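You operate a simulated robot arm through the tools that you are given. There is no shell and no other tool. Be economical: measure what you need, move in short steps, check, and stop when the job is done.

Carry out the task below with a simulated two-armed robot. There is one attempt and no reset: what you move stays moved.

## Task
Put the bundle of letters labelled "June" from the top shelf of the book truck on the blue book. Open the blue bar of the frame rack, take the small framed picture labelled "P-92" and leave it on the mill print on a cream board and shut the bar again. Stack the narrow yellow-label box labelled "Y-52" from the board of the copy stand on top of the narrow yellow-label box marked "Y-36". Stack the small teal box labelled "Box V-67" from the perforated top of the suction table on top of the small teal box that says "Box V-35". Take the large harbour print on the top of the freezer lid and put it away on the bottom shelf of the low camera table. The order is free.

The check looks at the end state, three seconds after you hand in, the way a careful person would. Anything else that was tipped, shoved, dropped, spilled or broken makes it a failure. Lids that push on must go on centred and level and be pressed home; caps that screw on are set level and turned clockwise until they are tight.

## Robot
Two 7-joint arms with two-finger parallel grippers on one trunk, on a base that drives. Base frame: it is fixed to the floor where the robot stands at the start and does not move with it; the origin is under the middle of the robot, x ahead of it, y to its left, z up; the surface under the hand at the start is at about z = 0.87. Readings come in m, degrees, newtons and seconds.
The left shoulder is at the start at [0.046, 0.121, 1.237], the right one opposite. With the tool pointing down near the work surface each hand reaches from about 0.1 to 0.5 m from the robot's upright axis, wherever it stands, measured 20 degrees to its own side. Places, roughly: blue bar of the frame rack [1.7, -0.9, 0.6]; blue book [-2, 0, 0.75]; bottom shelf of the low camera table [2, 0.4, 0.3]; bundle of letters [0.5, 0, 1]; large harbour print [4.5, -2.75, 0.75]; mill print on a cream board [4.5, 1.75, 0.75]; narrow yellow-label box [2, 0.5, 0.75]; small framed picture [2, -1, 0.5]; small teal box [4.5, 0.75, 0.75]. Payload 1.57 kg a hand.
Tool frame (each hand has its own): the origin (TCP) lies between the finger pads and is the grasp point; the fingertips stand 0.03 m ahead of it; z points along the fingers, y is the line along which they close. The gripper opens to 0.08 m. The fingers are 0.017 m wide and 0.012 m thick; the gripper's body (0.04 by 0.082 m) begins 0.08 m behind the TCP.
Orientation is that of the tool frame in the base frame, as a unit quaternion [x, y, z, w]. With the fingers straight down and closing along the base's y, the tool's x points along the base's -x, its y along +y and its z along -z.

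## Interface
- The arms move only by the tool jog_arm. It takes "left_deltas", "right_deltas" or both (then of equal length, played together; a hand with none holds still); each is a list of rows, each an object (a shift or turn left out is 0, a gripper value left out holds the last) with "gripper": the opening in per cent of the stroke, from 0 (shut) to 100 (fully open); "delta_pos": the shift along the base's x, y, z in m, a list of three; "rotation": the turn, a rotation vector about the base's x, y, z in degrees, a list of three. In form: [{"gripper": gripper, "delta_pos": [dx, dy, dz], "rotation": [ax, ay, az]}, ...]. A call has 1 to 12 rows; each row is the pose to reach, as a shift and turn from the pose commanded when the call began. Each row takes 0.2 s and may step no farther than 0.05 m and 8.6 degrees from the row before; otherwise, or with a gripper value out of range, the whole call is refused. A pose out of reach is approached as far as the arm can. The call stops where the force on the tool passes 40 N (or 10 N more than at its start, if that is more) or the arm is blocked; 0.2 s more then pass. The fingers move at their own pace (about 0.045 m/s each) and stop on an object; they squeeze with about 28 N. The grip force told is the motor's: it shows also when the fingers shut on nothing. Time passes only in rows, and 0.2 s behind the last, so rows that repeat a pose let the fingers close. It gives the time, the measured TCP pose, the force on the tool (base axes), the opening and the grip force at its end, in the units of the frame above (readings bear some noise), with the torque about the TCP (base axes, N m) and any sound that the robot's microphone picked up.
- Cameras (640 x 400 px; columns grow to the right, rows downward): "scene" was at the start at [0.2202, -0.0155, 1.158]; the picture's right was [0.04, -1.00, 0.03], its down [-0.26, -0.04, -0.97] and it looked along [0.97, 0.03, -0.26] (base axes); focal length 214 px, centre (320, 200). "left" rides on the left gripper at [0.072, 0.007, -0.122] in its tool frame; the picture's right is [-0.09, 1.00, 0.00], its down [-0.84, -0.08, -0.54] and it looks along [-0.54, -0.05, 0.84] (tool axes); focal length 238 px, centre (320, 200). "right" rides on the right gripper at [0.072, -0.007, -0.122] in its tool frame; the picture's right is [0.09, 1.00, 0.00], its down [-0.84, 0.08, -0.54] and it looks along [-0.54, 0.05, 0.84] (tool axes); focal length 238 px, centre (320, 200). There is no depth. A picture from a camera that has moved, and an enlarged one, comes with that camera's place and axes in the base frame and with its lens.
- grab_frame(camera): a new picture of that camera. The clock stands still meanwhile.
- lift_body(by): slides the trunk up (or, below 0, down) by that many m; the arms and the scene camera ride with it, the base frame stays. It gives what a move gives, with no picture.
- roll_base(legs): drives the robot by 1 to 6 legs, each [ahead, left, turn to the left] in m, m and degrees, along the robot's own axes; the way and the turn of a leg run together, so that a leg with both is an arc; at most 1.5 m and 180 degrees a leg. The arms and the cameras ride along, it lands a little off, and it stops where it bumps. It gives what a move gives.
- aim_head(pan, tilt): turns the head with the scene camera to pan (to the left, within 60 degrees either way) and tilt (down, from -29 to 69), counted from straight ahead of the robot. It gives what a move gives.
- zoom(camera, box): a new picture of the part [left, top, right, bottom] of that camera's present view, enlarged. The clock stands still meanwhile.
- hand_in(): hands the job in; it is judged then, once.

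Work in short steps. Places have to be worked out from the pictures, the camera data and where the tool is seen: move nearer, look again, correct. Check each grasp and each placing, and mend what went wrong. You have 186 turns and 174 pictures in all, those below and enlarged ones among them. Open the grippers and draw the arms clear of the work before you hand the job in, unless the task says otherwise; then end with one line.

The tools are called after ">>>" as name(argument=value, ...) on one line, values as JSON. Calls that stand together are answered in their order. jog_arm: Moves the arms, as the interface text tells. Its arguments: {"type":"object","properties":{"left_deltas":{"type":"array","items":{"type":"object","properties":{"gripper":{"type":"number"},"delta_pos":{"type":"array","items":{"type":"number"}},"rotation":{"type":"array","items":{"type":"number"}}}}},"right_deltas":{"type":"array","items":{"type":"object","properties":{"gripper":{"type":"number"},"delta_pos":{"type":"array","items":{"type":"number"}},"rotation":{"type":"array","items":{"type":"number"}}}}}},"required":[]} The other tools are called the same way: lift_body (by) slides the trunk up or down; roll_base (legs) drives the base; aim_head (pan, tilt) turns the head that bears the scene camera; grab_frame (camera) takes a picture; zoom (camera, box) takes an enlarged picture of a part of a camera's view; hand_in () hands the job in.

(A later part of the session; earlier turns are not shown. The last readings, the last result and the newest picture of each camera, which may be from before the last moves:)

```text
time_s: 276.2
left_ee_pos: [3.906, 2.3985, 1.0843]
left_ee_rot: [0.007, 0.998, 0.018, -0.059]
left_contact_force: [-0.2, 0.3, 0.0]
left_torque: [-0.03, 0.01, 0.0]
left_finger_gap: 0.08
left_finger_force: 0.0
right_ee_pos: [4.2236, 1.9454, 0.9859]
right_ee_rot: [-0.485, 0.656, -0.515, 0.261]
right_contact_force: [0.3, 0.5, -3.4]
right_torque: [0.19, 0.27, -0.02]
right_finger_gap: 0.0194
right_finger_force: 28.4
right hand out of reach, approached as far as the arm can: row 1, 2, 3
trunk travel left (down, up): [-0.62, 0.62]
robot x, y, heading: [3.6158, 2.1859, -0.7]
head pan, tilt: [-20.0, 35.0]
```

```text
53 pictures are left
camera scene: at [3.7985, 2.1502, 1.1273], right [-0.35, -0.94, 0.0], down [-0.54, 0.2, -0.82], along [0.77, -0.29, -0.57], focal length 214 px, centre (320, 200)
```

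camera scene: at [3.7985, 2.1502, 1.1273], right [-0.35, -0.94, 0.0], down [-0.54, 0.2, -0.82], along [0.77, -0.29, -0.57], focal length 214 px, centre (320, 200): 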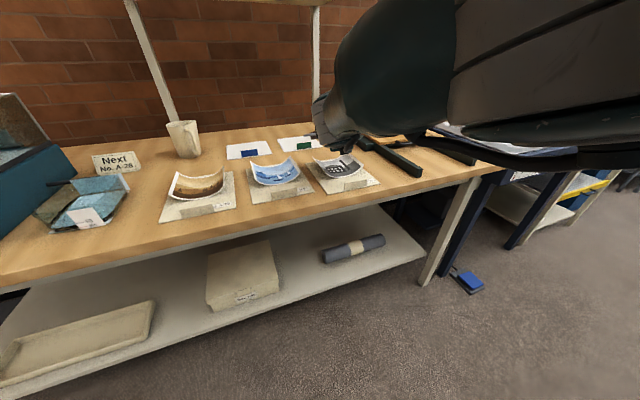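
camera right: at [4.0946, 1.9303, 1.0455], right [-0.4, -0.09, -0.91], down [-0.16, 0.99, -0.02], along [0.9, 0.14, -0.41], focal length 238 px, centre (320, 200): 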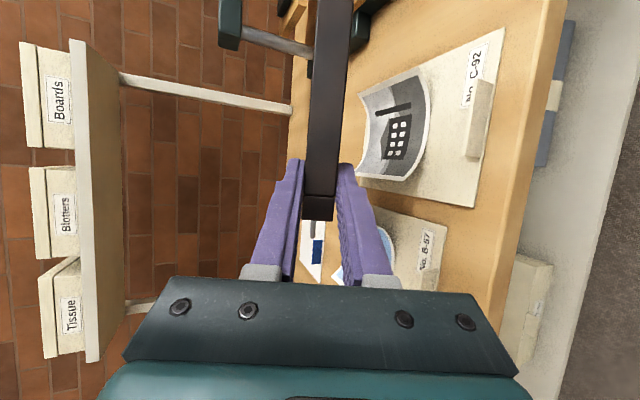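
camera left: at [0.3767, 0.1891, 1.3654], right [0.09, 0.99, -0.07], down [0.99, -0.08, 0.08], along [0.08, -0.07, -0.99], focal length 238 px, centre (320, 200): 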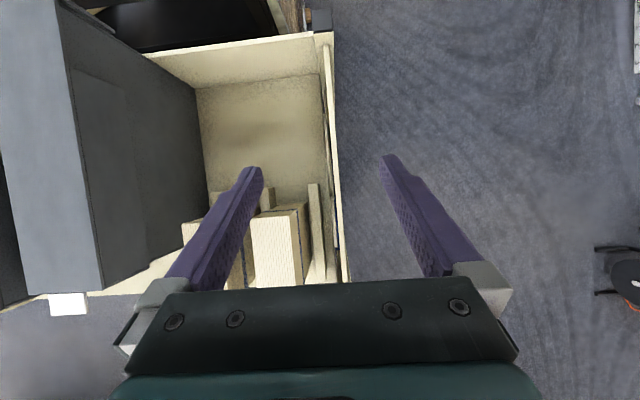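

The pitch is about 21° now. I ask for 10° more and find where the board is from here.

>>> jog_arm(right_deltas=[{"delta_pos": [0, 0, 0.02], "rotation": [0, 8, 0]}, {"delta_pos": [0, 0, 0.03], "rotation": [0, 15, 0]}, {"delta_pos": [0, 0, 0.03], "rotation": [0, 15, 0]}])

>>> grab_frame(camera="right")

```text
time_s: 277.0
left_ee_pos: [3.9065, 2.3978, 1.0842]
left_ee_rot: [0.007, 0.998, 0.018, -0.058]
left_contact_force: [-0.2, 0.2, -0.1]
left_torque: [0.04, 0.04, 0.02]
left_finger_gap: 0.0799
left_finger_force: 0.1
right_ee_pos: [4.2025, 1.9401, 1.0145]
right_ee_rot: [-0.548, 0.684, -0.449, 0.174]
right_contact_force: [-0.8, -0.3, -2.4]
right_torque: [0.17, 0.22, 0.01]
right_finger_gap: 0.0196
right_finger_force: 28.0
right hand out of reach, approached as far as the arm can: row 1, 2, 3
trunk travel left (down, up): [-0.62, 0.62]
robot x, y, heading: [3.6178, 2.1831, -0.7]
head pan, tilt: [-20.0, 35.0]
```

```text
52 pictures are left
camera right: at [4.0942, 1.9249, 1.1045], right [-0.62, -0.09, -0.78], down [-0.16, 0.99, 0.02], along [0.77, 0.13, -0.63], focal length 238 px, centre (320, 200)
```

right: 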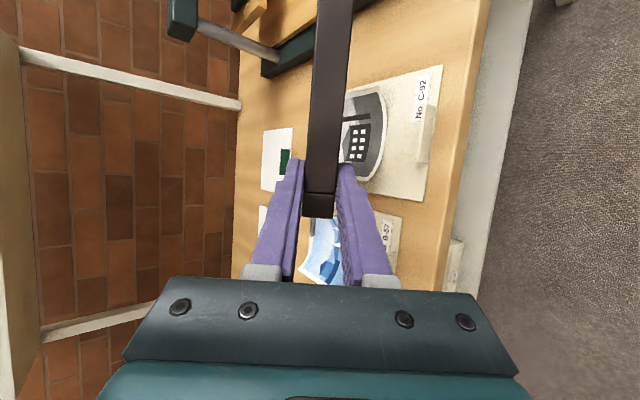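

The pitch is now 36°. I aim the TCP at (4.274, 1.928), so the far edge lands at x≈4.41, and lower in steps to contact.

>>> roll_base(legs=[[0.072, -0.011, 0]])

>>> lift_body(by=-0.055)

>>> lift_body(by=-0.01)

>>> lift_body(by=-0.007)

>>> lift_body(by=-0.006)

```text
time_s: 278.0
left_ee_pos: [3.9794, 2.3874, 1.0842]
left_ee_rot: [0.007, 0.998, 0.018, -0.058]
left_contact_force: [0.2, -0.8, 0.9]
left_torque: [0.01, -0.02, 0.01]
left_finger_gap: 0.0799
left_finger_force: 0.0
right_ee_pos: [4.2758, 1.9293, 1.0139]
right_ee_rot: [-0.549, 0.683, -0.448, 0.176]
right_contact_force: [-0.2, 0.4, -3.3]
right_torque: [0.16, 0.25, 0.01]
right_finger_gap: 0.0197
right_finger_force: 28.1
trunk travel left (down, up): [-0.62, 0.62]
robot x, y, heading: [3.6856, 2.175, -0.7]
head pan, tilt: [-20.0, 35.0]
```

```text
time_s: 279.0
left_ee_pos: [3.978, 2.387, 1.0288]
left_ee_rot: [0.006, 0.998, 0.017, -0.059]
left_contact_force: [-1.2, -0.1, 0.4]
left_torque: [-0.02, 0.03, 0.01]
left_finger_gap: 0.0799
left_finger_force: 0.1
right_ee_pos: [4.2761, 1.9279, 0.9593]
right_ee_rot: [-0.548, 0.684, -0.448, 0.175]
right_contact_force: [-0.3, 0.5, -2.8]
right_torque: [0.17, 0.22, 0.0]
right_finger_gap: 0.0194
right_finger_force: 27.6
trunk travel left (down, up): [-0.565, 0.675]
robot x, y, heading: [3.6903, 2.1733, -0.3]
head pan, tilt: [-20.0, 35.0]
```

```text
time_s: 279.6
left_ee_pos: [3.9781, 2.3877, 1.0193]
left_ee_rot: [0.006, 0.998, 0.017, -0.059]
left_contact_force: [-0.6, 0.7, -0.4]
left_torque: [0.0, -0.03, 0.02]
left_finger_gap: 0.08
left_finger_force: 0.0
right_ee_pos: [4.2752, 1.9291, 0.9483]
right_ee_rot: [-0.549, 0.683, -0.448, 0.176]
right_contact_force: [-0.8, 0.8, -4.1]
right_torque: [0.17, 0.24, 0.01]
right_finger_gap: 0.0193
right_finger_force: 27.9
trunk travel left (down, up): [-0.555, 0.685]
robot x, y, heading: [3.6927, 2.1729, -0.7]
head pan, tilt: [-20.0, 35.0]
```

```text
time_s: 280.1
left_ee_pos: [3.9791, 2.3871, 1.0122]
left_ee_rot: [0.006, 0.998, 0.017, -0.058]
left_contact_force: [0.3, -0.3, -0.6]
left_torque: [-0.02, -0.01, -0.01]
left_finger_gap: 0.0797
left_finger_force: 0.0
right_ee_pos: [4.2754, 1.9294, 0.9423]
right_ee_rot: [-0.549, 0.683, -0.449, 0.175]
right_contact_force: [-0.4, -0.6, -4.3]
right_torque: [0.14, 0.23, 0.02]
right_finger_gap: 0.0197
right_finger_force: 27.8
trunk travel left (down, up): [-0.548, 0.692]
robot x, y, heading: [3.6936, 2.1705, -0.6]
head pan, tilt: [-20.0, 35.0]
```

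```text
time_s: 280.7
left_ee_pos: [3.9782, 2.3875, 1.0046]
left_ee_rot: [0.006, 0.998, 0.017, -0.058]
left_contact_force: [0.4, -0.3, -0.2]
left_torque: [0.02, 0.02, 0.0]
left_finger_gap: 0.0801
left_finger_force: 0.0
right_ee_pos: [4.2761, 1.9283, 0.9356]
right_ee_rot: [-0.549, 0.684, -0.448, 0.176]
right_contact_force: [-0.5, -0.2, -4.2]
right_torque: [0.15, 0.24, 0.03]
right_finger_gap: 0.0198
right_finger_force: 28.8
trunk travel left (down, up): [-0.542, 0.698]
robot x, y, heading: [3.6934, 2.1733, -0.7]
head pan, tilt: [-20.0, 35.0]
```

I keep lowering to contact.

>>> lift_body(by=-0.006)

>>> lift_body(by=-0.006)

>>> lift_body(by=-0.005)

>>> grab_frame(camera="right")

```text
time_s: 281.2
left_ee_pos: [3.9776, 2.3865, 0.9993]
left_ee_rot: [0.006, 0.998, 0.018, -0.058]
left_contact_force: [0.3, 0.3, -0.9]
left_torque: [0.02, 0.0, 0.04]
left_finger_gap: 0.0801
left_finger_force: 0.1
right_ee_pos: [4.2764, 1.9293, 0.9297]
right_ee_rot: [-0.548, 0.684, -0.448, 0.177]
right_contact_force: [1.0, 0.3, -3.7]
right_torque: [0.18, 0.21, 0.04]
right_finger_gap: 0.0194
right_finger_force: 27.7
trunk travel left (down, up): [-0.536, 0.704]
robot x, y, heading: [3.6886, 2.1714, -0.7]
head pan, tilt: [-20.0, 35.0]
```

```text
time_s: 281.8
left_ee_pos: [3.9779, 2.3866, 0.9936]
left_ee_rot: [0.006, 0.998, 0.018, -0.059]
left_contact_force: [-0.5, -0.7, 0.1]
left_torque: [0.01, 0.0, -0.01]
left_finger_gap: 0.08
left_finger_force: 0.1
right_ee_pos: [4.2762, 1.9293, 0.924]
right_ee_rot: [-0.55, 0.683, -0.448, 0.175]
right_contact_force: [-0.6, -0.8, -2.3]
right_torque: [0.21, 0.24, -0.01]
right_finger_gap: 0.0198
right_finger_force: 27.3
trunk travel left (down, up): [-0.53, 0.71]
robot x, y, heading: [3.688, 2.173, -0.8]
head pan, tilt: [-20.0, 35.0]
```

```text
time_s: 282.3
left_ee_pos: [3.9798, 2.386, 0.9886]
left_ee_rot: [0.006, 0.998, 0.018, -0.058]
left_contact_force: [0.3, 0.4, -0.6]
left_torque: [-0.03, -0.05, 0.02]
left_finger_gap: 0.0801
left_finger_force: 0.0
right_ee_pos: [4.2776, 1.9295, 0.9197]
right_ee_rot: [-0.548, 0.684, -0.449, 0.176]
right_contact_force: [-0.7, 0.8, 1.5]
right_torque: [0.23, -0.42, 0.03]
right_finger_gap: 0.0193
right_finger_force: 28.0
trunk travel left (down, up): [-0.525, 0.715]
robot x, y, heading: [3.6929, 2.1725, -0.4]
head pan, tilt: [-20.0, 35.0]
```

```text
51 pictures are left
camera right: at [4.1665, 1.9139, 1.0099], right [-0.62, -0.09, -0.78], down [-0.16, 0.99, 0.02], along [0.77, 0.14, -0.63], focal length 238 px, centre (320, 200)
```

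right: 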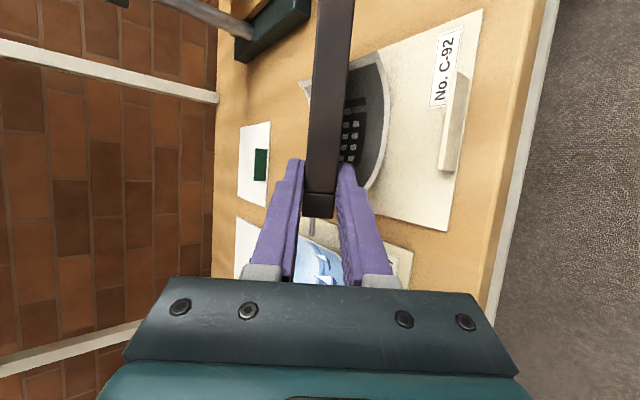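

The far edge is on the print. I open the fingers moderately and draw back along the finger axis with the arm.

>>> jog_arm(right_deltas=[{"gripper": 35}, {"gripper": 45}, {"gripper": 50}, {"delta_pos": [-0.015, 0.0085, 0.011]}, {"delta_pos": [-0.03, 0.017, 0.022]}, {"delta_pos": [-0.045, 0.025, 0.033]}, {"delta_pos": [-0.06, 0.034, 0.044]}])

>>> grab_frame(camera="right")

```text
time_s: 283.9
left_ee_pos: [3.9778, 2.3857, 0.9889]
left_ee_rot: [0.006, 0.998, 0.018, -0.058]
left_contact_force: [0.9, 0.5, -0.2]
left_torque: [-0.01, 0.0, -0.03]
left_finger_gap: 0.0801
left_finger_force: 0.1
right_ee_pos: [4.2731, 1.9206, 0.9442]
right_ee_rot: [-0.549, 0.683, -0.448, 0.176]
right_contact_force: [-1.0, 1.1, -0.4]
right_torque: [-0.01, 0.04, 0.03]
right_finger_gap: 0.0413
right_finger_force: 0.7
right hand out of reach, approached as far as the arm can: row 4, 5, 6, 7
trunk travel left (down, up): [-0.525, 0.715]
robot x, y, heading: [3.6958, 2.1723, -0.5]
head pan, tilt: [-20.0, 35.0]
```

```text
50 pictures are left
camera right: at [4.1623, 1.907, 1.0342], right [-0.62, -0.09, -0.78], down [-0.16, 0.99, 0.02], along [0.77, 0.14, -0.63], focal length 238 px, centre (320, 200)
```

right: 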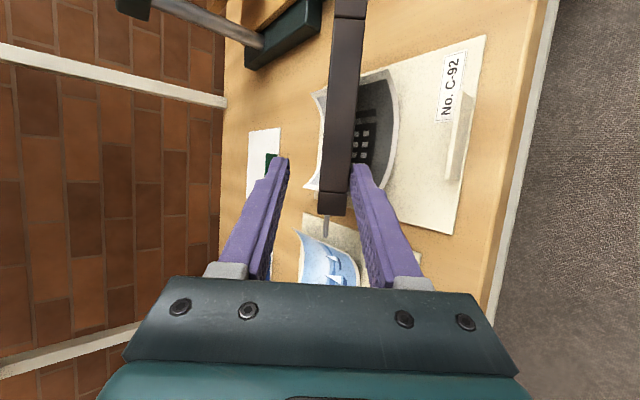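

The arm only rose a little, so I use the base to withdraw.

>>> roll_base(legs=[[-0.04, 0.022, 0]])

>>> grab_frame(camera="right")

```text
time_s: 284.8
left_ee_pos: [3.9386, 2.4085, 0.9888]
left_ee_rot: [0.006, 0.998, 0.017, -0.058]
left_contact_force: [-0.2, -0.5, -1.0]
left_torque: [0.01, -0.01, 0.02]
left_finger_gap: 0.08
left_finger_force: 0.0
right_ee_pos: [4.2334, 1.9452, 0.9436]
right_ee_rot: [-0.549, 0.683, -0.449, 0.176]
right_contact_force: [0.4, -0.4, -0.2]
right_torque: [-0.01, -0.02, 0.0]
right_finger_gap: 0.0398
right_finger_force: 0.0
trunk travel left (down, up): [-0.525, 0.715]
robot x, y, heading: [3.6493, 2.1918, -0.6]
head pan, tilt: [-20.0, 35.0]
```

```text
49 pictures are left
camera right: at [4.123, 1.9298, 1.0344], right [-0.62, -0.09, -0.78], down [-0.16, 0.99, 0.02], along [0.77, 0.14, -0.63], focal length 238 px, centre (320, 200)
```

right: 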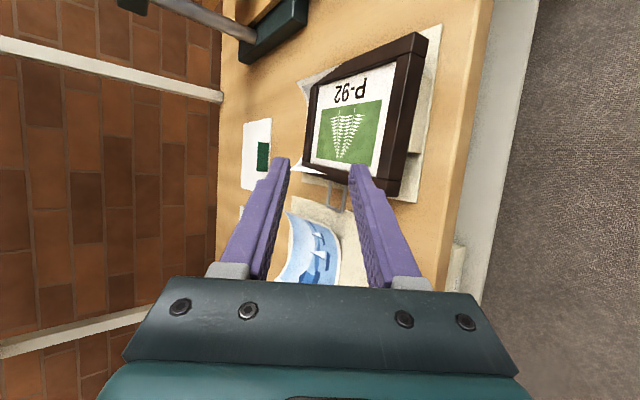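

The frame lies flat on the mill print, face up. I withdraw fully and check with the head camera.

>>> roll_base(legs=[[-0.2, 0.1, 0]])

>>> grab_frame(camera="scene")

```text
time_s: 286.5
left_ee_pos: [3.7435, 2.5106, 0.9892]
left_ee_rot: [0.006, 0.998, 0.019, -0.058]
left_contact_force: [-0.1, -0.3, 0.1]
left_torque: [0.02, -0.02, 0.02]
left_finger_gap: 0.08
left_finger_force: 0.1
right_ee_pos: [4.0386, 2.0462, 0.9447]
right_ee_rot: [-0.548, 0.684, -0.448, 0.176]
right_contact_force: [0.7, 0.6, -0.4]
right_torque: [-0.03, -0.04, 0.0]
right_finger_gap: 0.0398
right_finger_force: 0.1
trunk travel left (down, up): [-0.525, 0.715]
robot x, y, heading: [3.4573, 2.2932, -0.6]
head pan, tilt: [-20.0, 35.0]
```

```text
48 pictures are left
camera scene: at [3.6367, 2.262, 1.0324], right [-0.35, -0.94, 0.0], down [-0.54, 0.2, -0.82], along [0.77, -0.29, -0.57], focal length 214 px, centre (320, 200)
```

scene: 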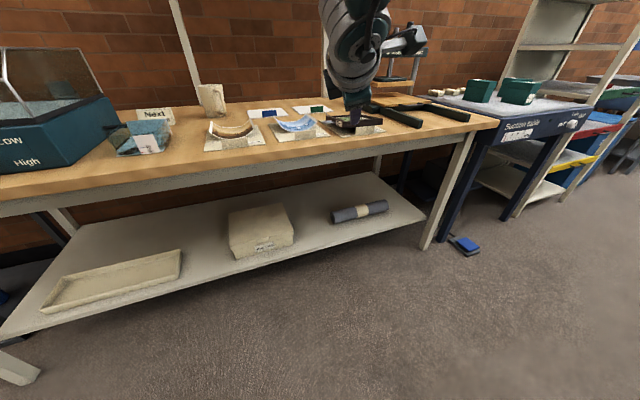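

P-92 lies on the mill print. I raise the trunk and unwind the right hand to tool-down.

>>> lift_body(by=0.2)

>>> jog_arm(right_deltas=[{"delta_pos": [-0.012, 0.004, 0], "rotation": [5.2, 2.05, -6.4]}, {"delta_pos": [-0.024, 0.008, 0], "rotation": [10.4, 4.1, -12.8]}, {"delta_pos": [-0.036, 0.012, 0], "rotation": [15.6, 6.2, -19.2]}, {"delta_pos": [-0.048, 0.016, 0], "rotation": [20.8, 8.2, -25.6]}, {"delta_pos": [-0.06, 0.02, 0], "rotation": [26.0, 10.2, -32]}, {"delta_pos": [-0.072, 0.024, 0], "rotation": [31.3, 12.3, -38.4]}, {"delta_pos": [-0.084, 0.028, 0], "rotation": [36.5, 14.3, -44.7]}, {"delta_pos": [-0.096, 0.032, 0], "rotation": [41.7, 16.4, -51]}, {"delta_pos": [-0.108, 0.036, 0], "rotation": [46.9, 18.4, -57.4]}, {"delta_pos": [-0.12, 0.04, 0], "rotation": [52.1, 20.4, -63.8]}, {"delta_pos": [-0.13, 0.045, 0], "rotation": [57.3, 22.5, -70.1]}])

>>> roll_base(legs=[[0.0, -1.3, 0]])

>>> aim_head(pan=0, tilt=35)

>>> grab_frame(camera="scene")

```text
time_s: 288.7
left_ee_pos: [3.7442, 2.5105, 1.1881]
left_ee_rot: [0.006, 0.998, 0.018, -0.058]
left_contact_force: [-0.3, -0.2, -0.3]
left_torque: [0.0, 0.01, -0.01]
left_finger_gap: 0.08
left_finger_force: 0.1
right_ee_pos: [4.0396, 2.0452, 1.1451]
right_ee_rot: [-0.549, 0.683, -0.449, 0.176]
right_contact_force: [-0.5, 0.1, -0.7]
right_torque: [-0.01, -0.01, -0.02]
right_finger_gap: 0.04
right_finger_force: 0.1
trunk travel left (down, up): [-0.725, 0.515]
robot x, y, heading: [3.4555, 2.2986, -0.5]
head pan, tilt: [-20.0, 35.0]
```

```text
time_s: 289.5
left_ee_pos: [3.7453, 2.5107, 1.1881]
left_ee_rot: [0.006, 0.998, 0.017, -0.058]
left_contact_force: [0.0, -0.6, 0.8]
left_torque: [0.02, 0.01, -0.01]
left_finger_gap: 0.08
left_finger_force: 0.1
right_ee_pos: [3.8971, 1.9761, 1.0415]
right_ee_rot: [-0.443, 0.835, -0.315, 0.081]
right_contact_force: [-0.1, 0.3, -0.6]
right_torque: [0.02, 0.0, 0.01]
right_finger_gap: 0.04
right_finger_force: 0.0
right hand out of reach, approached as far as the arm can: row 1, 2, 3, 4
trunk travel left (down, up): [-0.725, 0.515]
robot x, y, heading: [3.4574, 2.291, -0.7]
head pan, tilt: [-20.0, 35.0]
stopped in row 4 (right hand): the arm was blocked; the commanded pose is now the measured one
```

```text
time_s: 296.0
left_ee_pos: [3.7224, 1.21, 1.1899]
left_ee_rot: [0.018, 0.998, 0.019, -0.059]
left_contact_force: [-0.6, -0.1, 0.1]
left_torque: [0.0, -0.01, -0.01]
left_finger_gap: 0.0802
left_finger_force: 0.0
right_ee_pos: [3.8625, 0.6719, 1.0425]
right_ee_rot: [-0.434, 0.84, -0.316, 0.078]
right_contact_force: [0.1, 0.9, 0.0]
right_torque: [0.0, 0.0, 0.01]
right_finger_gap: 0.0399
right_finger_force: 0.1
trunk travel left (down, up): [-0.725, 0.515]
robot x, y, heading: [3.4265, 0.9987, -1.8]
head pan, tilt: [-20.0, 35.0]
```

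```text
time_s: 296.9
left_ee_pos: [3.7211, 1.2089, 1.1876]
left_ee_rot: [0.018, 0.998, 0.019, -0.058]
left_contact_force: [-0.2, -0.7, 0.5]
left_torque: [-0.01, 0.01, 0.02]
left_finger_gap: 0.0799
left_finger_force: 0.0
right_ee_pos: [3.8615, 0.6731, 1.0414]
right_ee_rot: [-0.434, 0.84, -0.317, 0.078]
right_contact_force: [-0.3, 0.6, -0.6]
right_torque: [0.02, 0.0, 0.01]
right_finger_gap: 0.0403
right_finger_force: 0.0
trunk travel left (down, up): [-0.725, 0.515]
robot x, y, heading: [3.4263, 0.9994, -1.6]
head pan, tilt: [0.0, 35.0]
```

```text
47 pictures are left
camera scene: at [3.6149, 0.9929, 1.2324], right [-0.03, -1.0, 0.0], down [-0.57, 0.02, -0.82], along [0.82, -0.03, -0.57], focal length 214 px, centre (320, 200)
```

scene: 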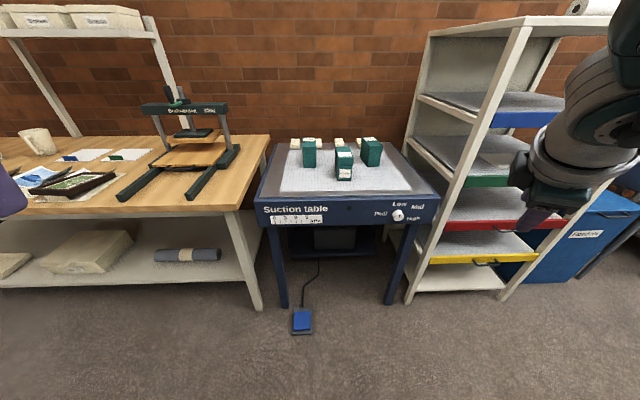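

I can see P-92 flat on the bench and three teal boxes on the suction table. I zoom in on them and continue unwinding the right hand.

>>> zoom(camera="scene", box=[270, 125, 400, 205])

>>> jog_arm(right_deltas=[{"delta_pos": [-0.01, 0.01, 0.02], "rotation": [4, 0.5, -7]}, {"delta_pos": [-0.02, 0.02, 0.04], "rotation": [8, 1, -14]}, {"delta_pos": [-0.03, 0.03, 0.05], "rotation": [12, 1.5, -21]}, {"delta_pos": [-0.03, 0.04, 0.05], "rotation": [16, 2, -28]}, {"delta_pos": [-0.03, 0.05, 0.05], "rotation": [20, 2.5, -35]}, {"delta_pos": [-0.03, 0.06, 0.05], "rotation": [24, 3, -42]}, {"delta_pos": [-0.03, 0.07, 0.05], "rotation": [28, 3.5, -47]}])

```text
4.92 times, centred on (335, 165) of scene
camera zoom: at [3.6149, 0.9929, 1.2324], right [-0.03, -1.0, 0.0], down [-0.57, 0.02, -0.82], along [0.82, -0.03, -0.57], focal length 1056 px, centre (246, 372)
```

zoom: 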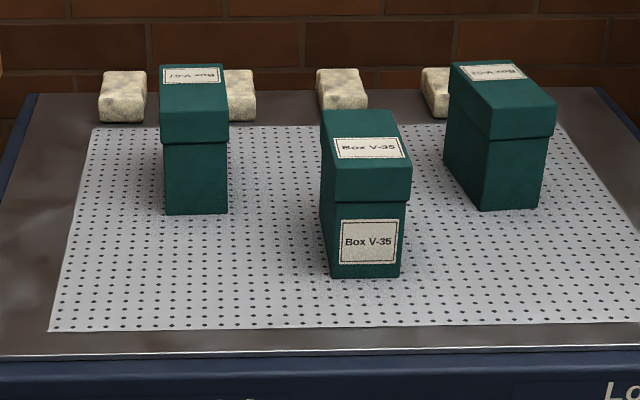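

```text
time_s: 297.6
left_ee_pos: [3.7218, 1.2096, 1.1883]
left_ee_rot: [0.018, 0.998, 0.019, -0.059]
left_contact_force: [0.5, -0.7, 0.4]
left_torque: [0.03, -0.01, 0.01]
left_finger_gap: 0.0798
left_finger_force: 0.1
right_ee_pos: [3.798, 0.6903, 1.0165]
right_ee_rot: [-0.318, 0.925, -0.205, -0.019]
right_contact_force: [0.1, 0.7, 0.9]
right_torque: [-0.02, 0.01, -0.01]
right_finger_gap: 0.0402
right_finger_force: 0.0
right hand out of reach, approached as far as the arm can: row 1, 2, 3
trunk travel left (down, up): [-0.725, 0.515]
robot x, y, heading: [3.4284, 0.9977, -2.0]
head pan, tilt: [0.0, 35.0]
stopped in row 3 (right hand): the arm was blocked; the commanded pose is now the measured one
```

I read the two upside-down top labels at the back.

>>> zoom(camera="scene", box=[298, 134, 322, 146])

>>> zoom(camera="scene", box=[358, 134, 382, 146])

```text
16.00 times, centred on (310, 140) of scene
camera zoom: at [3.6149, 0.993, 1.2324], right [-0.03, -1.0, 0.0], down [-0.57, 0.02, -0.82], along [0.82, -0.03, -0.57], focal length 3432 px, centre (480, 1160)
```

zoom: 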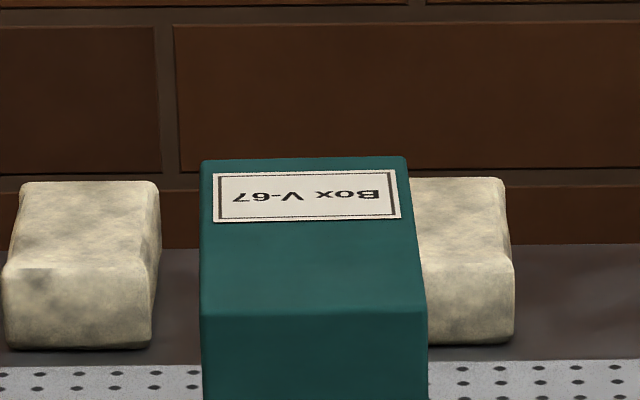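

```text
16.00 times, centred on (370, 140) of scene
camera zoom: at [3.6149, 0.993, 1.2324], right [-0.03, -1.0, 0.0], down [-0.57, 0.02, -0.82], along [0.82, -0.03, -0.57], focal length 3432 px, centre (-480, 1160)
```

zoom: 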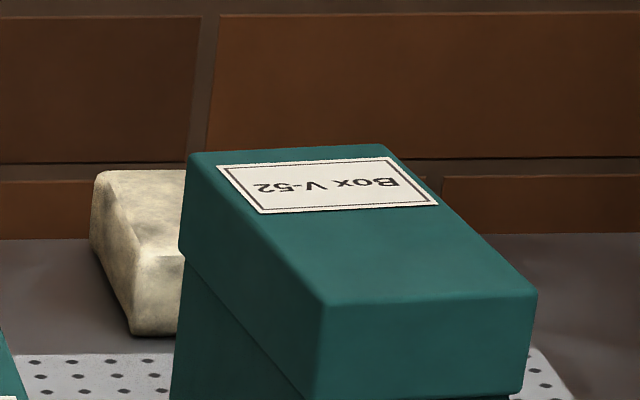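

V-67 is the left rear box, at x≈4.48–4.60, y≈1.015, top ≈0.896. V-35 is front centre, at about (4.427, 0.873). I prepare the left hand with a 30° tilt and lift the right hand up out of the way.

>>> jog_arm(right_deltas=[{"delta_pos": [0.0, 0.0, 0.03], "rotation": [4, -0.4, -6.3]}, {"delta_pos": [0.0, 0.01, 0.06], "rotation": [8, -0.8, -12.6]}, {"delta_pos": [0.0, 0.02, 0.09], "rotation": [12, -1.1, -18.9]}, {"delta_pos": [0.0, 0.03, 0.12], "rotation": [16, -1.5, -25]}, {"delta_pos": [0.0, 0.04, 0.14], "rotation": [20, -1.9, -31]}, {"delta_pos": [0.0, 0.04, 0.14], "rotation": [24, -2.2, -37.5]}])

>>> jog_arm(left_deltas=[{"delta_pos": [0.03, 0, 0], "rotation": [0, -5, 0]}, {"delta_pos": [0.06, 0, 0], "rotation": [0, -10, 0]}, {"delta_pos": [0.1, 0, 0], "rotation": [0, -16, 0]}, {"delta_pos": [0.14, 0, -0.02], "rotation": [0, -22, 0]}, {"delta_pos": [0.18, 0, -0.04], "rotation": [0, -28, 0]}, {"delta_pos": [0.22, 0, -0.06], "rotation": [0, -33, 0]}, {"delta_pos": [0.26, 0, -0.08], "rotation": [0, -37, 0]}])

>>> grab_frame(camera="scene")

```text
time_s: 298.3
left_ee_pos: [3.7209, 1.2094, 1.1887]
left_ee_rot: [0.018, 0.998, 0.018, -0.058]
left_contact_force: [-0.4, -1.2, 0.0]
left_torque: [0.02, 0.0, 0.03]
left_finger_gap: 0.0801
left_finger_force: 0.1
right_ee_pos: [3.7382, 0.7036, 1.0122]
right_ee_rot: [-0.226, 0.962, -0.113, -0.106]
right_contact_force: [-0.2, 0.4, 0.0]
right_torque: [-0.03, -0.02, 0.01]
right_finger_gap: 0.0401
right_finger_force: 0.0
trunk travel left (down, up): [-0.725, 0.515]
robot x, y, heading: [3.4309, 1.0039, -1.9]
head pan, tilt: [0.0, 35.0]
stopped in row 3 (right hand): the arm was blocked; the commanded pose is now the measured one
```

```text
time_s: 299.9
left_ee_pos: [3.9815, 1.2085, 1.1075]
left_ee_rot: [0.012, 0.965, 0.023, 0.263]
left_contact_force: [-0.1, -0.3, -0.1]
left_torque: [-0.02, 0.01, 0.01]
left_finger_gap: 0.08
left_finger_force: 0.1
right_ee_pos: [3.7381, 0.7033, 1.0113]
right_ee_rot: [-0.226, 0.962, -0.113, -0.105]
right_contact_force: [1.0, -0.3, -0.1]
right_torque: [0.0, -0.04, 0.0]
right_finger_gap: 0.0399
right_finger_force: 0.0
trunk travel left (down, up): [-0.725, 0.515]
robot x, y, heading: [3.4294, 0.9962, -1.8]
head pan, tilt: [0.0, 35.0]
```

```text
43 pictures are left
camera scene: at [3.6149, 0.993, 1.2324], right [-0.03, -1.0, 0.0], down [-0.57, 0.02, -0.82], along [0.82, -0.03, -0.57], focal length 214 px, centre (320, 200)
```

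scene: 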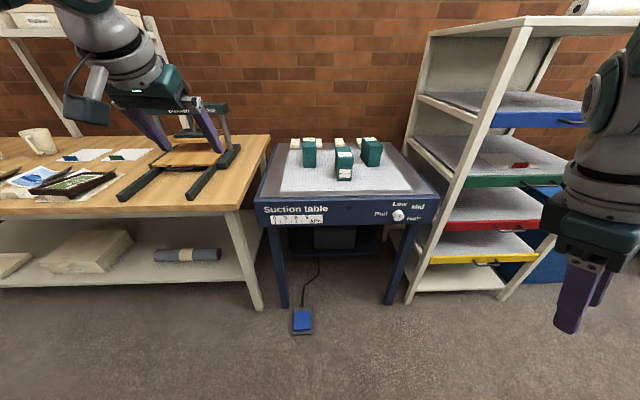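

The left hand is tilted 30° and ready. I bring it 8 cm inward and lower, then drive up to the suction table, stopping with the hand above V-67.

>>> jog_arm(left_deltas=[{"delta_pos": [0, -0.03, -0.03]}, {"delta_pos": [0, -0.06, -0.06]}, {"delta_pos": [0, -0.08, -0.1]}])

>>> roll_base(legs=[[0, -0.115, 1.8], [0.45, 0, 0]])

>>> grab_frame(camera="left")

>>> grab_frame(camera="scene")

```text
time_s: 300.7
left_ee_pos: [3.9817, 1.1276, 1.0061]
left_ee_rot: [0.011, 0.965, 0.024, 0.262]
left_contact_force: [0.1, -0.7, -0.8]
left_torque: [-0.03, 0.02, 0.0]
left_finger_gap: 0.0801
left_finger_force: 0.0
right_ee_pos: [3.7392, 0.7037, 1.0114]
right_ee_rot: [-0.225, 0.962, -0.113, -0.105]
right_contact_force: [0.0, 0.7, 0.4]
right_torque: [0.0, 0.03, 0.0]
right_finger_gap: 0.04
right_finger_force: 0.0
trunk travel left (down, up): [-0.725, 0.515]
robot x, y, heading: [3.4318, 0.9981, -1.9]
head pan, tilt: [0.0, 35.0]
```

```text
time_s: 304.2
left_ee_pos: [4.4202, 1.0286, 1.0079]
left_ee_rot: [-0.003, 0.965, 0.026, 0.26]
left_contact_force: [-0.4, 0.2, 0.5]
left_torque: [-0.01, -0.03, 0.0]
left_finger_gap: 0.0801
left_finger_force: 0.0
right_ee_pos: [4.1899, 0.5963, 1.0122]
right_ee_rot: [-0.241, 0.958, -0.115, -0.103]
right_contact_force: [0.7, 0.3, 0.3]
right_torque: [0.01, 0.05, -0.03]
right_finger_gap: 0.0399
right_finger_force: 0.1
trunk travel left (down, up): [-0.725, 0.515]
robot x, y, heading: [3.8754, 0.8858, -0.1]
head pan, tilt: [0.0, 35.0]
```

```text
42 pictures are left
camera left: at [4.2961, 1.0297, 1.0768], right [0.06, 0.99, 0.1], down [0.45, -0.11, 0.89], along [0.89, -0.01, -0.46], focal length 238 px, centre (320, 200)
```

left: 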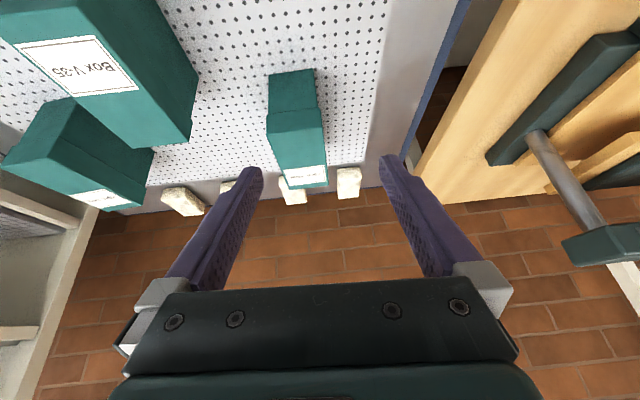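

```text
41 pictures are left
camera scene: at [4.0585, 0.8825, 1.2324], right [0.0, -1.0, 0.0], down [-0.57, 0.0, -0.82], along [0.82, 0.0, -0.57], focal length 214 px, centre (320, 200)
```

scene: 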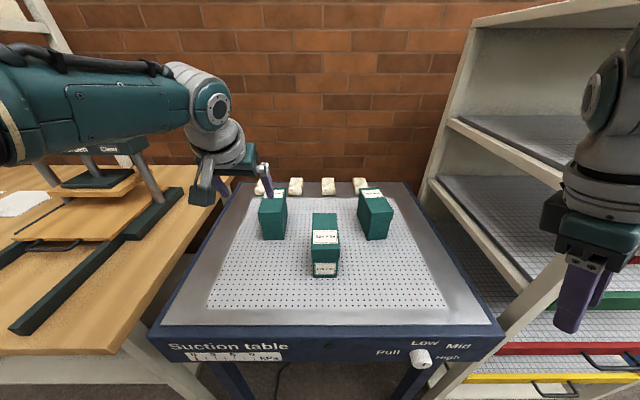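

The table z is confirmed at 0.798, with V-67's centre at about (4.545, 1.012). To keep the base away from the foot pedal, I extend the arm 6 cm, drive 5.5 cm, and level the small roll.

>>> jog_arm(left_deltas=[{"delta_pos": [0.03, 0, 0], "rotation": [-1.4, 0, 0]}, {"delta_pos": [0.06, 0, 0], "rotation": [-2.8, 0, 0]}])

>>> roll_base(legs=[[0.055, -0.016, 0]])

>>> lift_body(by=-0.06)

>>> grab_frame(camera="left")

```text
time_s: 304.8
left_ee_pos: [4.4242, 1.0396, 0.998]
left_ee_rot: [-0.008, 0.965, 0.008, 0.262]
left_contact_force: [-0.1, 0.3, -0.3]
left_torque: [-0.01, -0.02, -0.01]
left_finger_gap: 0.0802
left_finger_force: 0.2
left hand out of reach, approached as far as the arm can: row 1, 2
right_ee_pos: [4.1905, 0.597, 1.0109]
right_ee_rot: [-0.242, 0.958, -0.115, -0.103]
right_contact_force: [0.1, -0.6, -0.3]
right_torque: [0.0, 0.01, 0.0]
right_finger_gap: 0.0401
right_finger_force: 0.1
trunk travel left (down, up): [-0.725, 0.515]
robot x, y, heading: [3.8712, 0.8861, -0.1]
head pan, tilt: [0.0, 35.0]
```

```text
time_s: 305.8
left_ee_pos: [4.4777, 1.0238, 0.998]
left_ee_rot: [-0.008, 0.965, 0.009, 0.26]
left_contact_force: [-0.5, 0.3, -1.0]
left_torque: [0.01, 0.02, 0.0]
left_finger_gap: 0.0799
left_finger_force: 0.1
right_ee_pos: [4.2441, 0.5816, 1.0113]
right_ee_rot: [-0.241, 0.958, -0.114, -0.103]
right_contact_force: [0.4, -0.1, -0.2]
right_torque: [-0.01, 0.0, 0.02]
right_finger_gap: 0.0401
right_finger_force: 0.0
trunk travel left (down, up): [-0.725, 0.515]
robot x, y, heading: [3.9283, 0.8653, -0.4]
head pan, tilt: [0.0, 35.0]
```

```text
time_s: 306.8
left_ee_pos: [4.4787, 1.0239, 0.938]
left_ee_rot: [-0.008, 0.965, 0.008, 0.26]
left_contact_force: [1.0, 0.2, 0.5]
left_torque: [0.0, -0.01, -0.01]
left_finger_gap: 0.08
left_finger_force: 0.0
right_ee_pos: [4.244, 0.5803, 0.9519]
right_ee_rot: [-0.241, 0.958, -0.114, -0.104]
right_contact_force: [-0.6, 1.0, -0.5]
right_torque: [-0.03, 0.01, 0.0]
right_finger_gap: 0.04
right_finger_force: 0.1
trunk travel left (down, up): [-0.665, 0.575]
robot x, y, heading: [3.9237, 0.8683, -0.3]
head pan, tilt: [0.0, 35.0]
```

```text
40 pictures are left
camera left: at [4.3545, 1.0274, 1.0075], right [0.06, 1.0, 0.06], down [0.45, -0.08, 0.89], along [0.89, -0.03, -0.46], focal length 238 px, centre (320, 200)
```

left: 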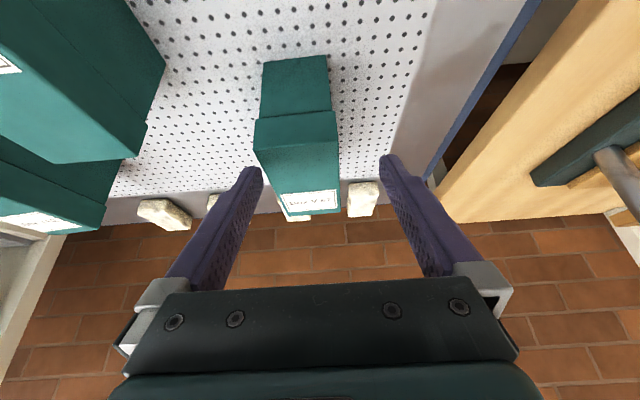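

I need about 4 cm more reach, and the base still stays clear of the pedal. I also shift 12 mm right, then lower around the box.

>>> roll_base(legs=[[0.04, -0.012, 0]])

>>> lift_body(by=-0.045)

>>> grab_frame(camera="left")

```text
time_s: 307.7
left_ee_pos: [4.5183, 1.0109, 0.937]
left_ee_rot: [-0.008, 0.965, 0.008, 0.261]
left_contact_force: [-0.4, 0.4, -0.2]
left_torque: [-0.03, 0.01, 0.02]
left_finger_gap: 0.08
left_finger_force: 0.0
right_ee_pos: [4.2837, 0.5698, 0.9514]
right_ee_rot: [-0.243, 0.958, -0.115, -0.103]
right_contact_force: [-0.1, -0.5, -0.3]
right_torque: [-0.03, 0.0, 0.0]
right_finger_gap: 0.0399
right_finger_force: 0.1
trunk travel left (down, up): [-0.665, 0.575]
robot x, y, heading: [3.9678, 0.8536, 0.1]
head pan, tilt: [0.0, 35.0]
```

```text
time_s: 308.5
left_ee_pos: [4.5164, 1.0117, 0.8931]
left_ee_rot: [-0.007, 0.965, 0.007, 0.261]
left_contact_force: [0.1, 0.8, 0.0]
left_torque: [-0.02, -0.03, -0.02]
left_finger_gap: 0.08
left_finger_force: 0.0
right_ee_pos: [4.284, 0.5689, 0.9084]
right_ee_rot: [-0.242, 0.958, -0.116, -0.104]
right_contact_force: [0.3, 0.4, 0.2]
right_torque: [-0.01, 0.02, -0.02]
right_finger_gap: 0.04
right_finger_force: 0.1
trunk travel left (down, up): [-0.62, 0.62]
robot x, y, heading: [3.9699, 0.8576, -0.2]
head pan, tilt: [0.0, 35.0]
```

```text
39 pictures are left
camera left: at [4.394, 1.0157, 0.9624], right [0.06, 1.0, 0.06], down [0.45, -0.08, 0.89], along [0.89, -0.03, -0.46], focal length 238 px, centre (320, 200)
```

left: 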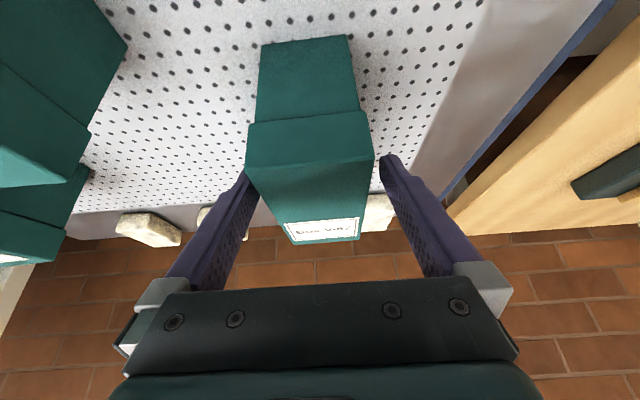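

The fingers straddle the box with margin on both sides. I lower 3 cm more, close, and lift.

>>> lift_body(by=-0.032)

>>> jog_arm(left_deltas=[{"gripper": 60}, {"gripper": 20}, {"gripper": 0}, {"gripper": 0}, {"gripper": 0}])

>>> lift_body(by=0.145)

>>> grab_frame(camera="scene")

```text
time_s: 309.3
left_ee_pos: [4.518, 1.0126, 0.86]
left_ee_rot: [-0.009, 0.965, 0.009, 0.261]
left_contact_force: [-0.1, -0.6, 0.7]
left_torque: [0.01, 0.01, -0.01]
left_finger_gap: 0.0801
left_finger_force: 0.0
right_ee_pos: [4.2841, 0.5688, 0.8746]
right_ee_rot: [-0.241, 0.958, -0.115, -0.103]
right_contact_force: [0.3, 0.2, -0.4]
right_torque: [0.01, -0.01, -0.01]
right_finger_gap: 0.0398
right_finger_force: 0.1
trunk travel left (down, up): [-0.588, 0.652]
robot x, y, heading: [3.9653, 0.8537, -0.3]
head pan, tilt: [0.0, 35.0]
```

```text
time_s: 310.5
left_ee_pos: [4.5181, 1.0116, 0.8616]
left_ee_rot: [-0.008, 0.965, 0.008, 0.26]
left_contact_force: [-1.3, -1.1, 2.4]
left_torque: [-0.25, 0.02, -0.11]
left_finger_gap: 0.06
left_finger_force: 27.9
right_ee_pos: [4.2858, 0.569, 0.8747]
right_ee_rot: [-0.241, 0.958, -0.114, -0.104]
right_contact_force: [0.2, 0.9, -0.8]
right_torque: [0.0, 0.01, -0.02]
right_finger_gap: 0.0399
right_finger_force: 0.1
trunk travel left (down, up): [-0.588, 0.652]
robot x, y, heading: [3.9636, 0.8531, -0.2]
head pan, tilt: [0.0, 35.0]
```

```text
time_s: 312.2
left_ee_pos: [4.5178, 1.0115, 1.0057]
left_ee_rot: [-0.008, 0.966, 0.009, 0.259]
left_contact_force: [-0.1, 0.7, -2.3]
left_torque: [-0.01, 0.08, 0.02]
left_finger_gap: 0.0597
left_finger_force: 27.2
right_ee_pos: [4.2838, 0.5689, 1.0189]
right_ee_rot: [-0.241, 0.958, -0.115, -0.105]
right_contact_force: [0.0, 0.0, 0.0]
right_torque: [0.0, 0.01, -0.02]
right_finger_gap: 0.04
right_finger_force: 0.1
trunk travel left (down, up): [-0.733, 0.507]
robot x, y, heading: [3.9668, 0.8553, -0.2]
head pan, tilt: [0.0, 35.0]
```

```text
38 pictures are left
camera scene: at [4.1519, 0.8546, 1.2403], right [0.0, -1.0, 0.0], down [-0.57, 0.0, -0.82], along [0.82, 0.0, -0.57], focal length 214 px, centre (320, 200)
```

scene: 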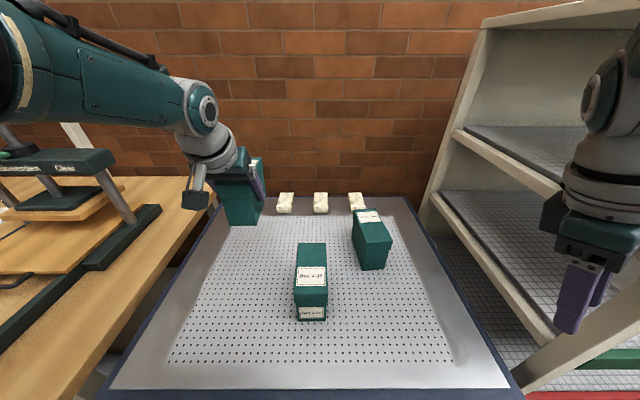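

V-67 is held. V-35's centre is at about (4.4245, 0.872). I move so V-67 comes directly above it, TCP (4.396, 0.872), with about 4.5 cm clearance.

>>> roll_base(legs=[[-0.122, 0, 0], [0, -0.14, 0]])

>>> lift_body(by=-0.035)

>>> grab_frame(camera="scene")

>>> zoom(camera="scene", box=[220, 170, 340, 290])

```text
time_s: 314.4
left_ee_pos: [4.3959, 0.8705, 1.0056]
left_ee_rot: [-0.008, 0.966, 0.008, 0.26]
left_contact_force: [-0.5, 0.9, -2.3]
left_torque: [-0.02, 0.06, 0.04]
left_finger_gap: 0.0599
left_finger_force: 28.2
right_ee_pos: [4.1602, 0.4286, 1.02]
right_ee_rot: [-0.24, 0.958, -0.115, -0.103]
right_contact_force: [0.1, 0.4, 0.5]
right_torque: [-0.02, 0.0, 0.03]
right_finger_gap: 0.0401
right_finger_force: 0.1
trunk travel left (down, up): [-0.733, 0.507]
robot x, y, heading: [3.8451, 0.7136, -0.3]
head pan, tilt: [0.0, 35.0]
```

```text
time_s: 315.2
left_ee_pos: [4.3954, 0.8704, 0.97]
left_ee_rot: [-0.008, 0.966, 0.008, 0.259]
left_contact_force: [0.4, -0.4, -3.3]
left_torque: [-0.01, 0.08, 0.0]
left_finger_gap: 0.0597
left_finger_force: 28.4
right_ee_pos: [4.1605, 0.4286, 0.9829]
right_ee_rot: [-0.241, 0.958, -0.115, -0.104]
right_contact_force: [-0.1, 0.2, -0.4]
right_torque: [0.02, -0.02, -0.02]
right_finger_gap: 0.0398
right_finger_force: 0.0
trunk travel left (down, up): [-0.698, 0.542]
robot x, y, heading: [3.8427, 0.7156, -0.3]
head pan, tilt: [0.0, 35.0]
```

```text
37 pictures are left
camera scene: at [4.0292, 0.7136, 1.2053], right [0.0, -1.0, 0.0], down [-0.57, 0.0, -0.82], along [0.82, 0.0, -0.57], focal length 214 px, centre (320, 200)
```

scene: 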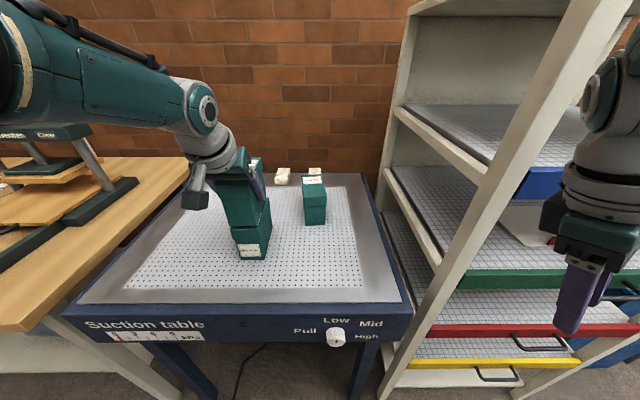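

```text
3.33 times, centred on (280, 230) of scene
camera zoom: at [4.0292, 0.7136, 1.2053], right [0.0, -1.0, 0.0], down [-0.57, 0.0, -0.82], along [0.82, 0.0, -0.57], focal length 715 px, centre (453, 100)
```

zoom: 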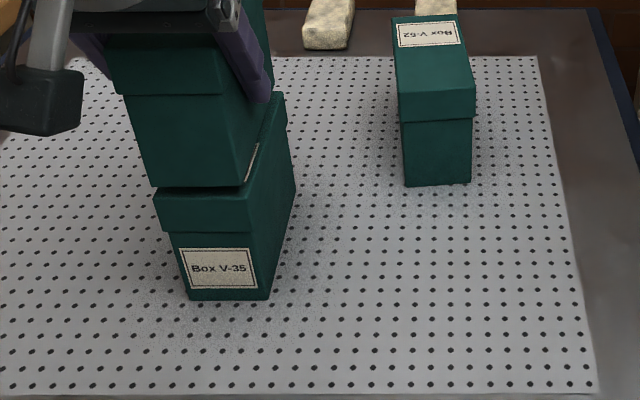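

V-67 is aligned within a few millimetres. I lower to contact in small steps.

>>> lift_body(by=-0.006)

>>> lift_body(by=-0.004)

>>> lift_body(by=-0.003)

```text
time_s: 315.8
left_ee_pos: [4.3942, 0.8709, 0.9665]
left_ee_rot: [-0.007, 0.966, 0.008, 0.26]
left_contact_force: [-0.4, -0.4, -2.4]
left_torque: [0.0, 0.07, -0.01]
left_finger_gap: 0.0597
left_finger_force: 28.5
right_ee_pos: [4.1599, 0.4276, 0.9779]
right_ee_rot: [-0.24, 0.958, -0.115, -0.104]
right_contact_force: [0.6, -0.3, 0.6]
right_torque: [0.05, 0.0, 0.0]
right_finger_gap: 0.0402
right_finger_force: 0.0
trunk travel left (down, up): [-0.692, 0.548]
robot x, y, heading: [3.8397, 0.7127, -0.0]
head pan, tilt: [0.0, 35.0]
```

```text
time_s: 316.3
left_ee_pos: [4.3953, 0.8707, 0.9614]
left_ee_rot: [-0.008, 0.965, 0.008, 0.26]
left_contact_force: [-0.5, -0.4, 0.6]
left_torque: [-0.08, -0.01, -0.05]
left_finger_gap: 0.0598
left_finger_force: 27.3
right_ee_pos: [4.1609, 0.4274, 0.9733]
right_ee_rot: [-0.24, 0.958, -0.114, -0.103]
right_contact_force: [-0.4, 0.0, 0.1]
right_torque: [0.01, -0.03, -0.04]
right_finger_gap: 0.0401
right_finger_force: 0.0
trunk travel left (down, up): [-0.688, 0.552]
robot x, y, heading: [3.8453, 0.716, -0.3]
head pan, tilt: [0.0, 35.0]
```

```text
time_s: 316.8
left_ee_pos: [4.3971, 0.8702, 0.9608]
left_ee_rot: [-0.008, 0.965, 0.007, 0.263]
left_contact_force: [-10.1, 0.1, 25.2]
left_torque: [-0.61, 0.31, -0.2]
left_finger_gap: 0.06
left_finger_force: 27.8
right_ee_pos: [4.1622, 0.4295, 0.9713]
right_ee_rot: [-0.241, 0.958, -0.114, -0.104]
right_contact_force: [-0.6, -0.3, 0.1]
right_torque: [0.0, -0.01, -0.02]
right_finger_gap: 0.04
right_finger_force: 0.0
trunk travel left (down, up): [-0.685, 0.555]
robot x, y, heading: [3.8427, 0.7157, -0.4]
head pan, tilt: [0.0, 35.0]
```

It is in contact. I ease off 3 mm, open, raise clear, and check.

>>> lift_body(by=0.003)

>>> jog_arm(left_deltas=[{"gripper": 80}, {"gripper": 90}, {"gripper": 100}, {"gripper": 100}])

>>> lift_body(by=0.15)

>>> roll_base(legs=[[-0.3, 0, 0]])

>>> grab_frame(camera="scene")

```text
time_s: 317.3
left_ee_pos: [4.396, 0.8701, 0.9607]
left_ee_rot: [-0.008, 0.965, 0.009, 0.261]
left_contact_force: [2.5, -0.7, 5.1]
left_torque: [-0.24, -0.74, 0.03]
left_finger_gap: 0.06
left_finger_force: 28.1
right_ee_pos: [4.1613, 0.4291, 0.9749]
right_ee_rot: [-0.241, 0.958, -0.114, -0.104]
right_contact_force: [0.2, 0.1, -1.0]
right_torque: [0.01, 0.01, 0.0]
right_finger_gap: 0.0401
right_finger_force: 0.1
trunk travel left (down, up): [-0.688, 0.552]
robot x, y, heading: [3.8444, 0.7161, -0.4]
head pan, tilt: [0.0, 35.0]
```

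```text
time_s: 318.3
left_ee_pos: [4.396, 0.87, 0.9617]
left_ee_rot: [-0.008, 0.965, 0.008, 0.26]
left_contact_force: [-0.3, 0.2, -0.2]
left_torque: [-0.01, -0.01, -0.01]
left_finger_gap: 0.0803
left_finger_force: 0.0
right_ee_pos: [4.1595, 0.4282, 0.9756]
right_ee_rot: [-0.241, 0.958, -0.115, -0.104]
right_contact_force: [0.3, 0.0, 0.1]
right_torque: [-0.01, 0.01, -0.01]
right_finger_gap: 0.04
right_finger_force: 0.0
trunk travel left (down, up): [-0.688, 0.552]
robot x, y, heading: [3.8444, 0.7124, -0.4]
head pan, tilt: [0.0, 35.0]
```

```text
time_s: 320.1
left_ee_pos: [4.3947, 0.8701, 1.1099]
left_ee_rot: [-0.007, 0.966, 0.008, 0.26]
left_contact_force: [0.6, 0.0, 0.2]
left_torque: [0.04, 0.0, -0.03]
left_finger_gap: 0.08
left_finger_force: 0.1
right_ee_pos: [4.1613, 0.4287, 1.1249]
right_ee_rot: [-0.241, 0.958, -0.116, -0.103]
right_contact_force: [-0.4, 1.0, -0.8]
right_torque: [0.02, -0.02, 0.02]
right_finger_gap: 0.04
right_finger_force: 0.0
trunk travel left (down, up): [-0.838, 0.402]
robot x, y, heading: [3.8399, 0.7155, 0.0]
head pan, tilt: [0.0, 35.0]
```

```text
time_s: 322.1
left_ee_pos: [4.0998, 0.872, 1.1113]
left_ee_rot: [-0.007, 0.965, 0.008, 0.261]
left_contact_force: [-0.3, 0.3, -0.7]
left_torque: [0.0, -0.05, 0.0]
left_finger_gap: 0.08
left_finger_force: 0.0
right_ee_pos: [3.8652, 0.4286, 1.1236]
right_ee_rot: [-0.24, 0.958, -0.114, -0.103]
right_contact_force: [-0.6, -0.8, -0.4]
right_torque: [0.0, 0.04, -0.04]
right_finger_gap: 0.0402
right_finger_force: 0.1
trunk travel left (down, up): [-0.838, 0.402]
robot x, y, heading: [3.5501, 0.7166, -0.3]
head pan, tilt: [0.0, 35.0]
```

```text
35 pictures are left
camera scene: at [3.7338, 0.715, 1.3454], right [-0.01, -1.0, 0.0], down [-0.57, 0.0, -0.82], along [0.82, -0.01, -0.57], focal length 214 px, centre (320, 200)
```

scene: 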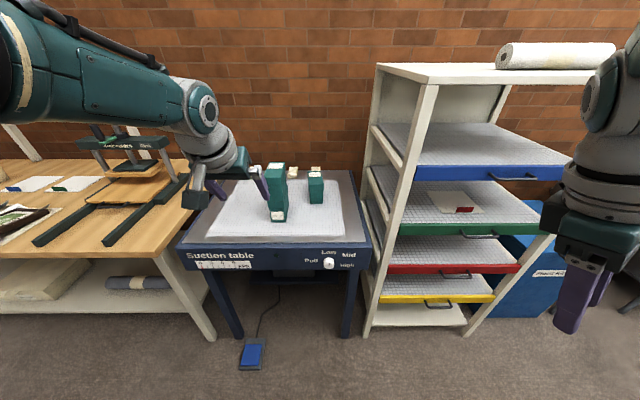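

V-67 stands squarely on V-35. Next is the harbour print by the freezer, so I look right along the wall for a path.

>>> aim_head(pan=-58, tilt=22)

>>> grab_frame(camera="scene")

```text
time_s: 323.4
left_ee_pos: [4.1005, 0.8712, 1.1107]
left_ee_rot: [-0.007, 0.965, 0.008, 0.26]
left_contact_force: [0.4, -0.2, 0.0]
left_torque: [-0.01, -0.02, 0.01]
left_finger_gap: 0.08
left_finger_force: 0.3
right_ee_pos: [3.8645, 0.4299, 1.1244]
right_ee_rot: [-0.241, 0.958, -0.115, -0.103]
right_contact_force: [-0.8, -0.4, -0.4]
right_torque: [-0.03, 0.02, -0.02]
right_finger_gap: 0.0399
right_finger_force: 0.2
trunk travel left (down, up): [-0.838, 0.402]
robot x, y, heading: [3.5473, 0.7144, -0.7]
head pan, tilt: [-58.0, 22.0]
```

```text
34 pictures are left
camera scene: at [3.6945, 0.6366, 1.366], right [-0.85, -0.53, 0.0], down [-0.2, 0.32, -0.93], along [0.49, -0.79, -0.37], focal length 214 px, centre (320, 200)
```

scene: 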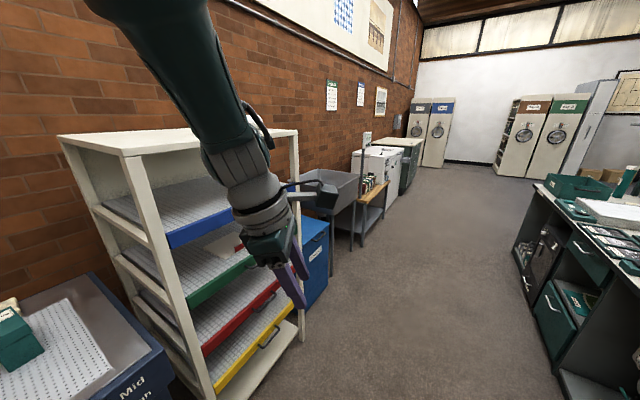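

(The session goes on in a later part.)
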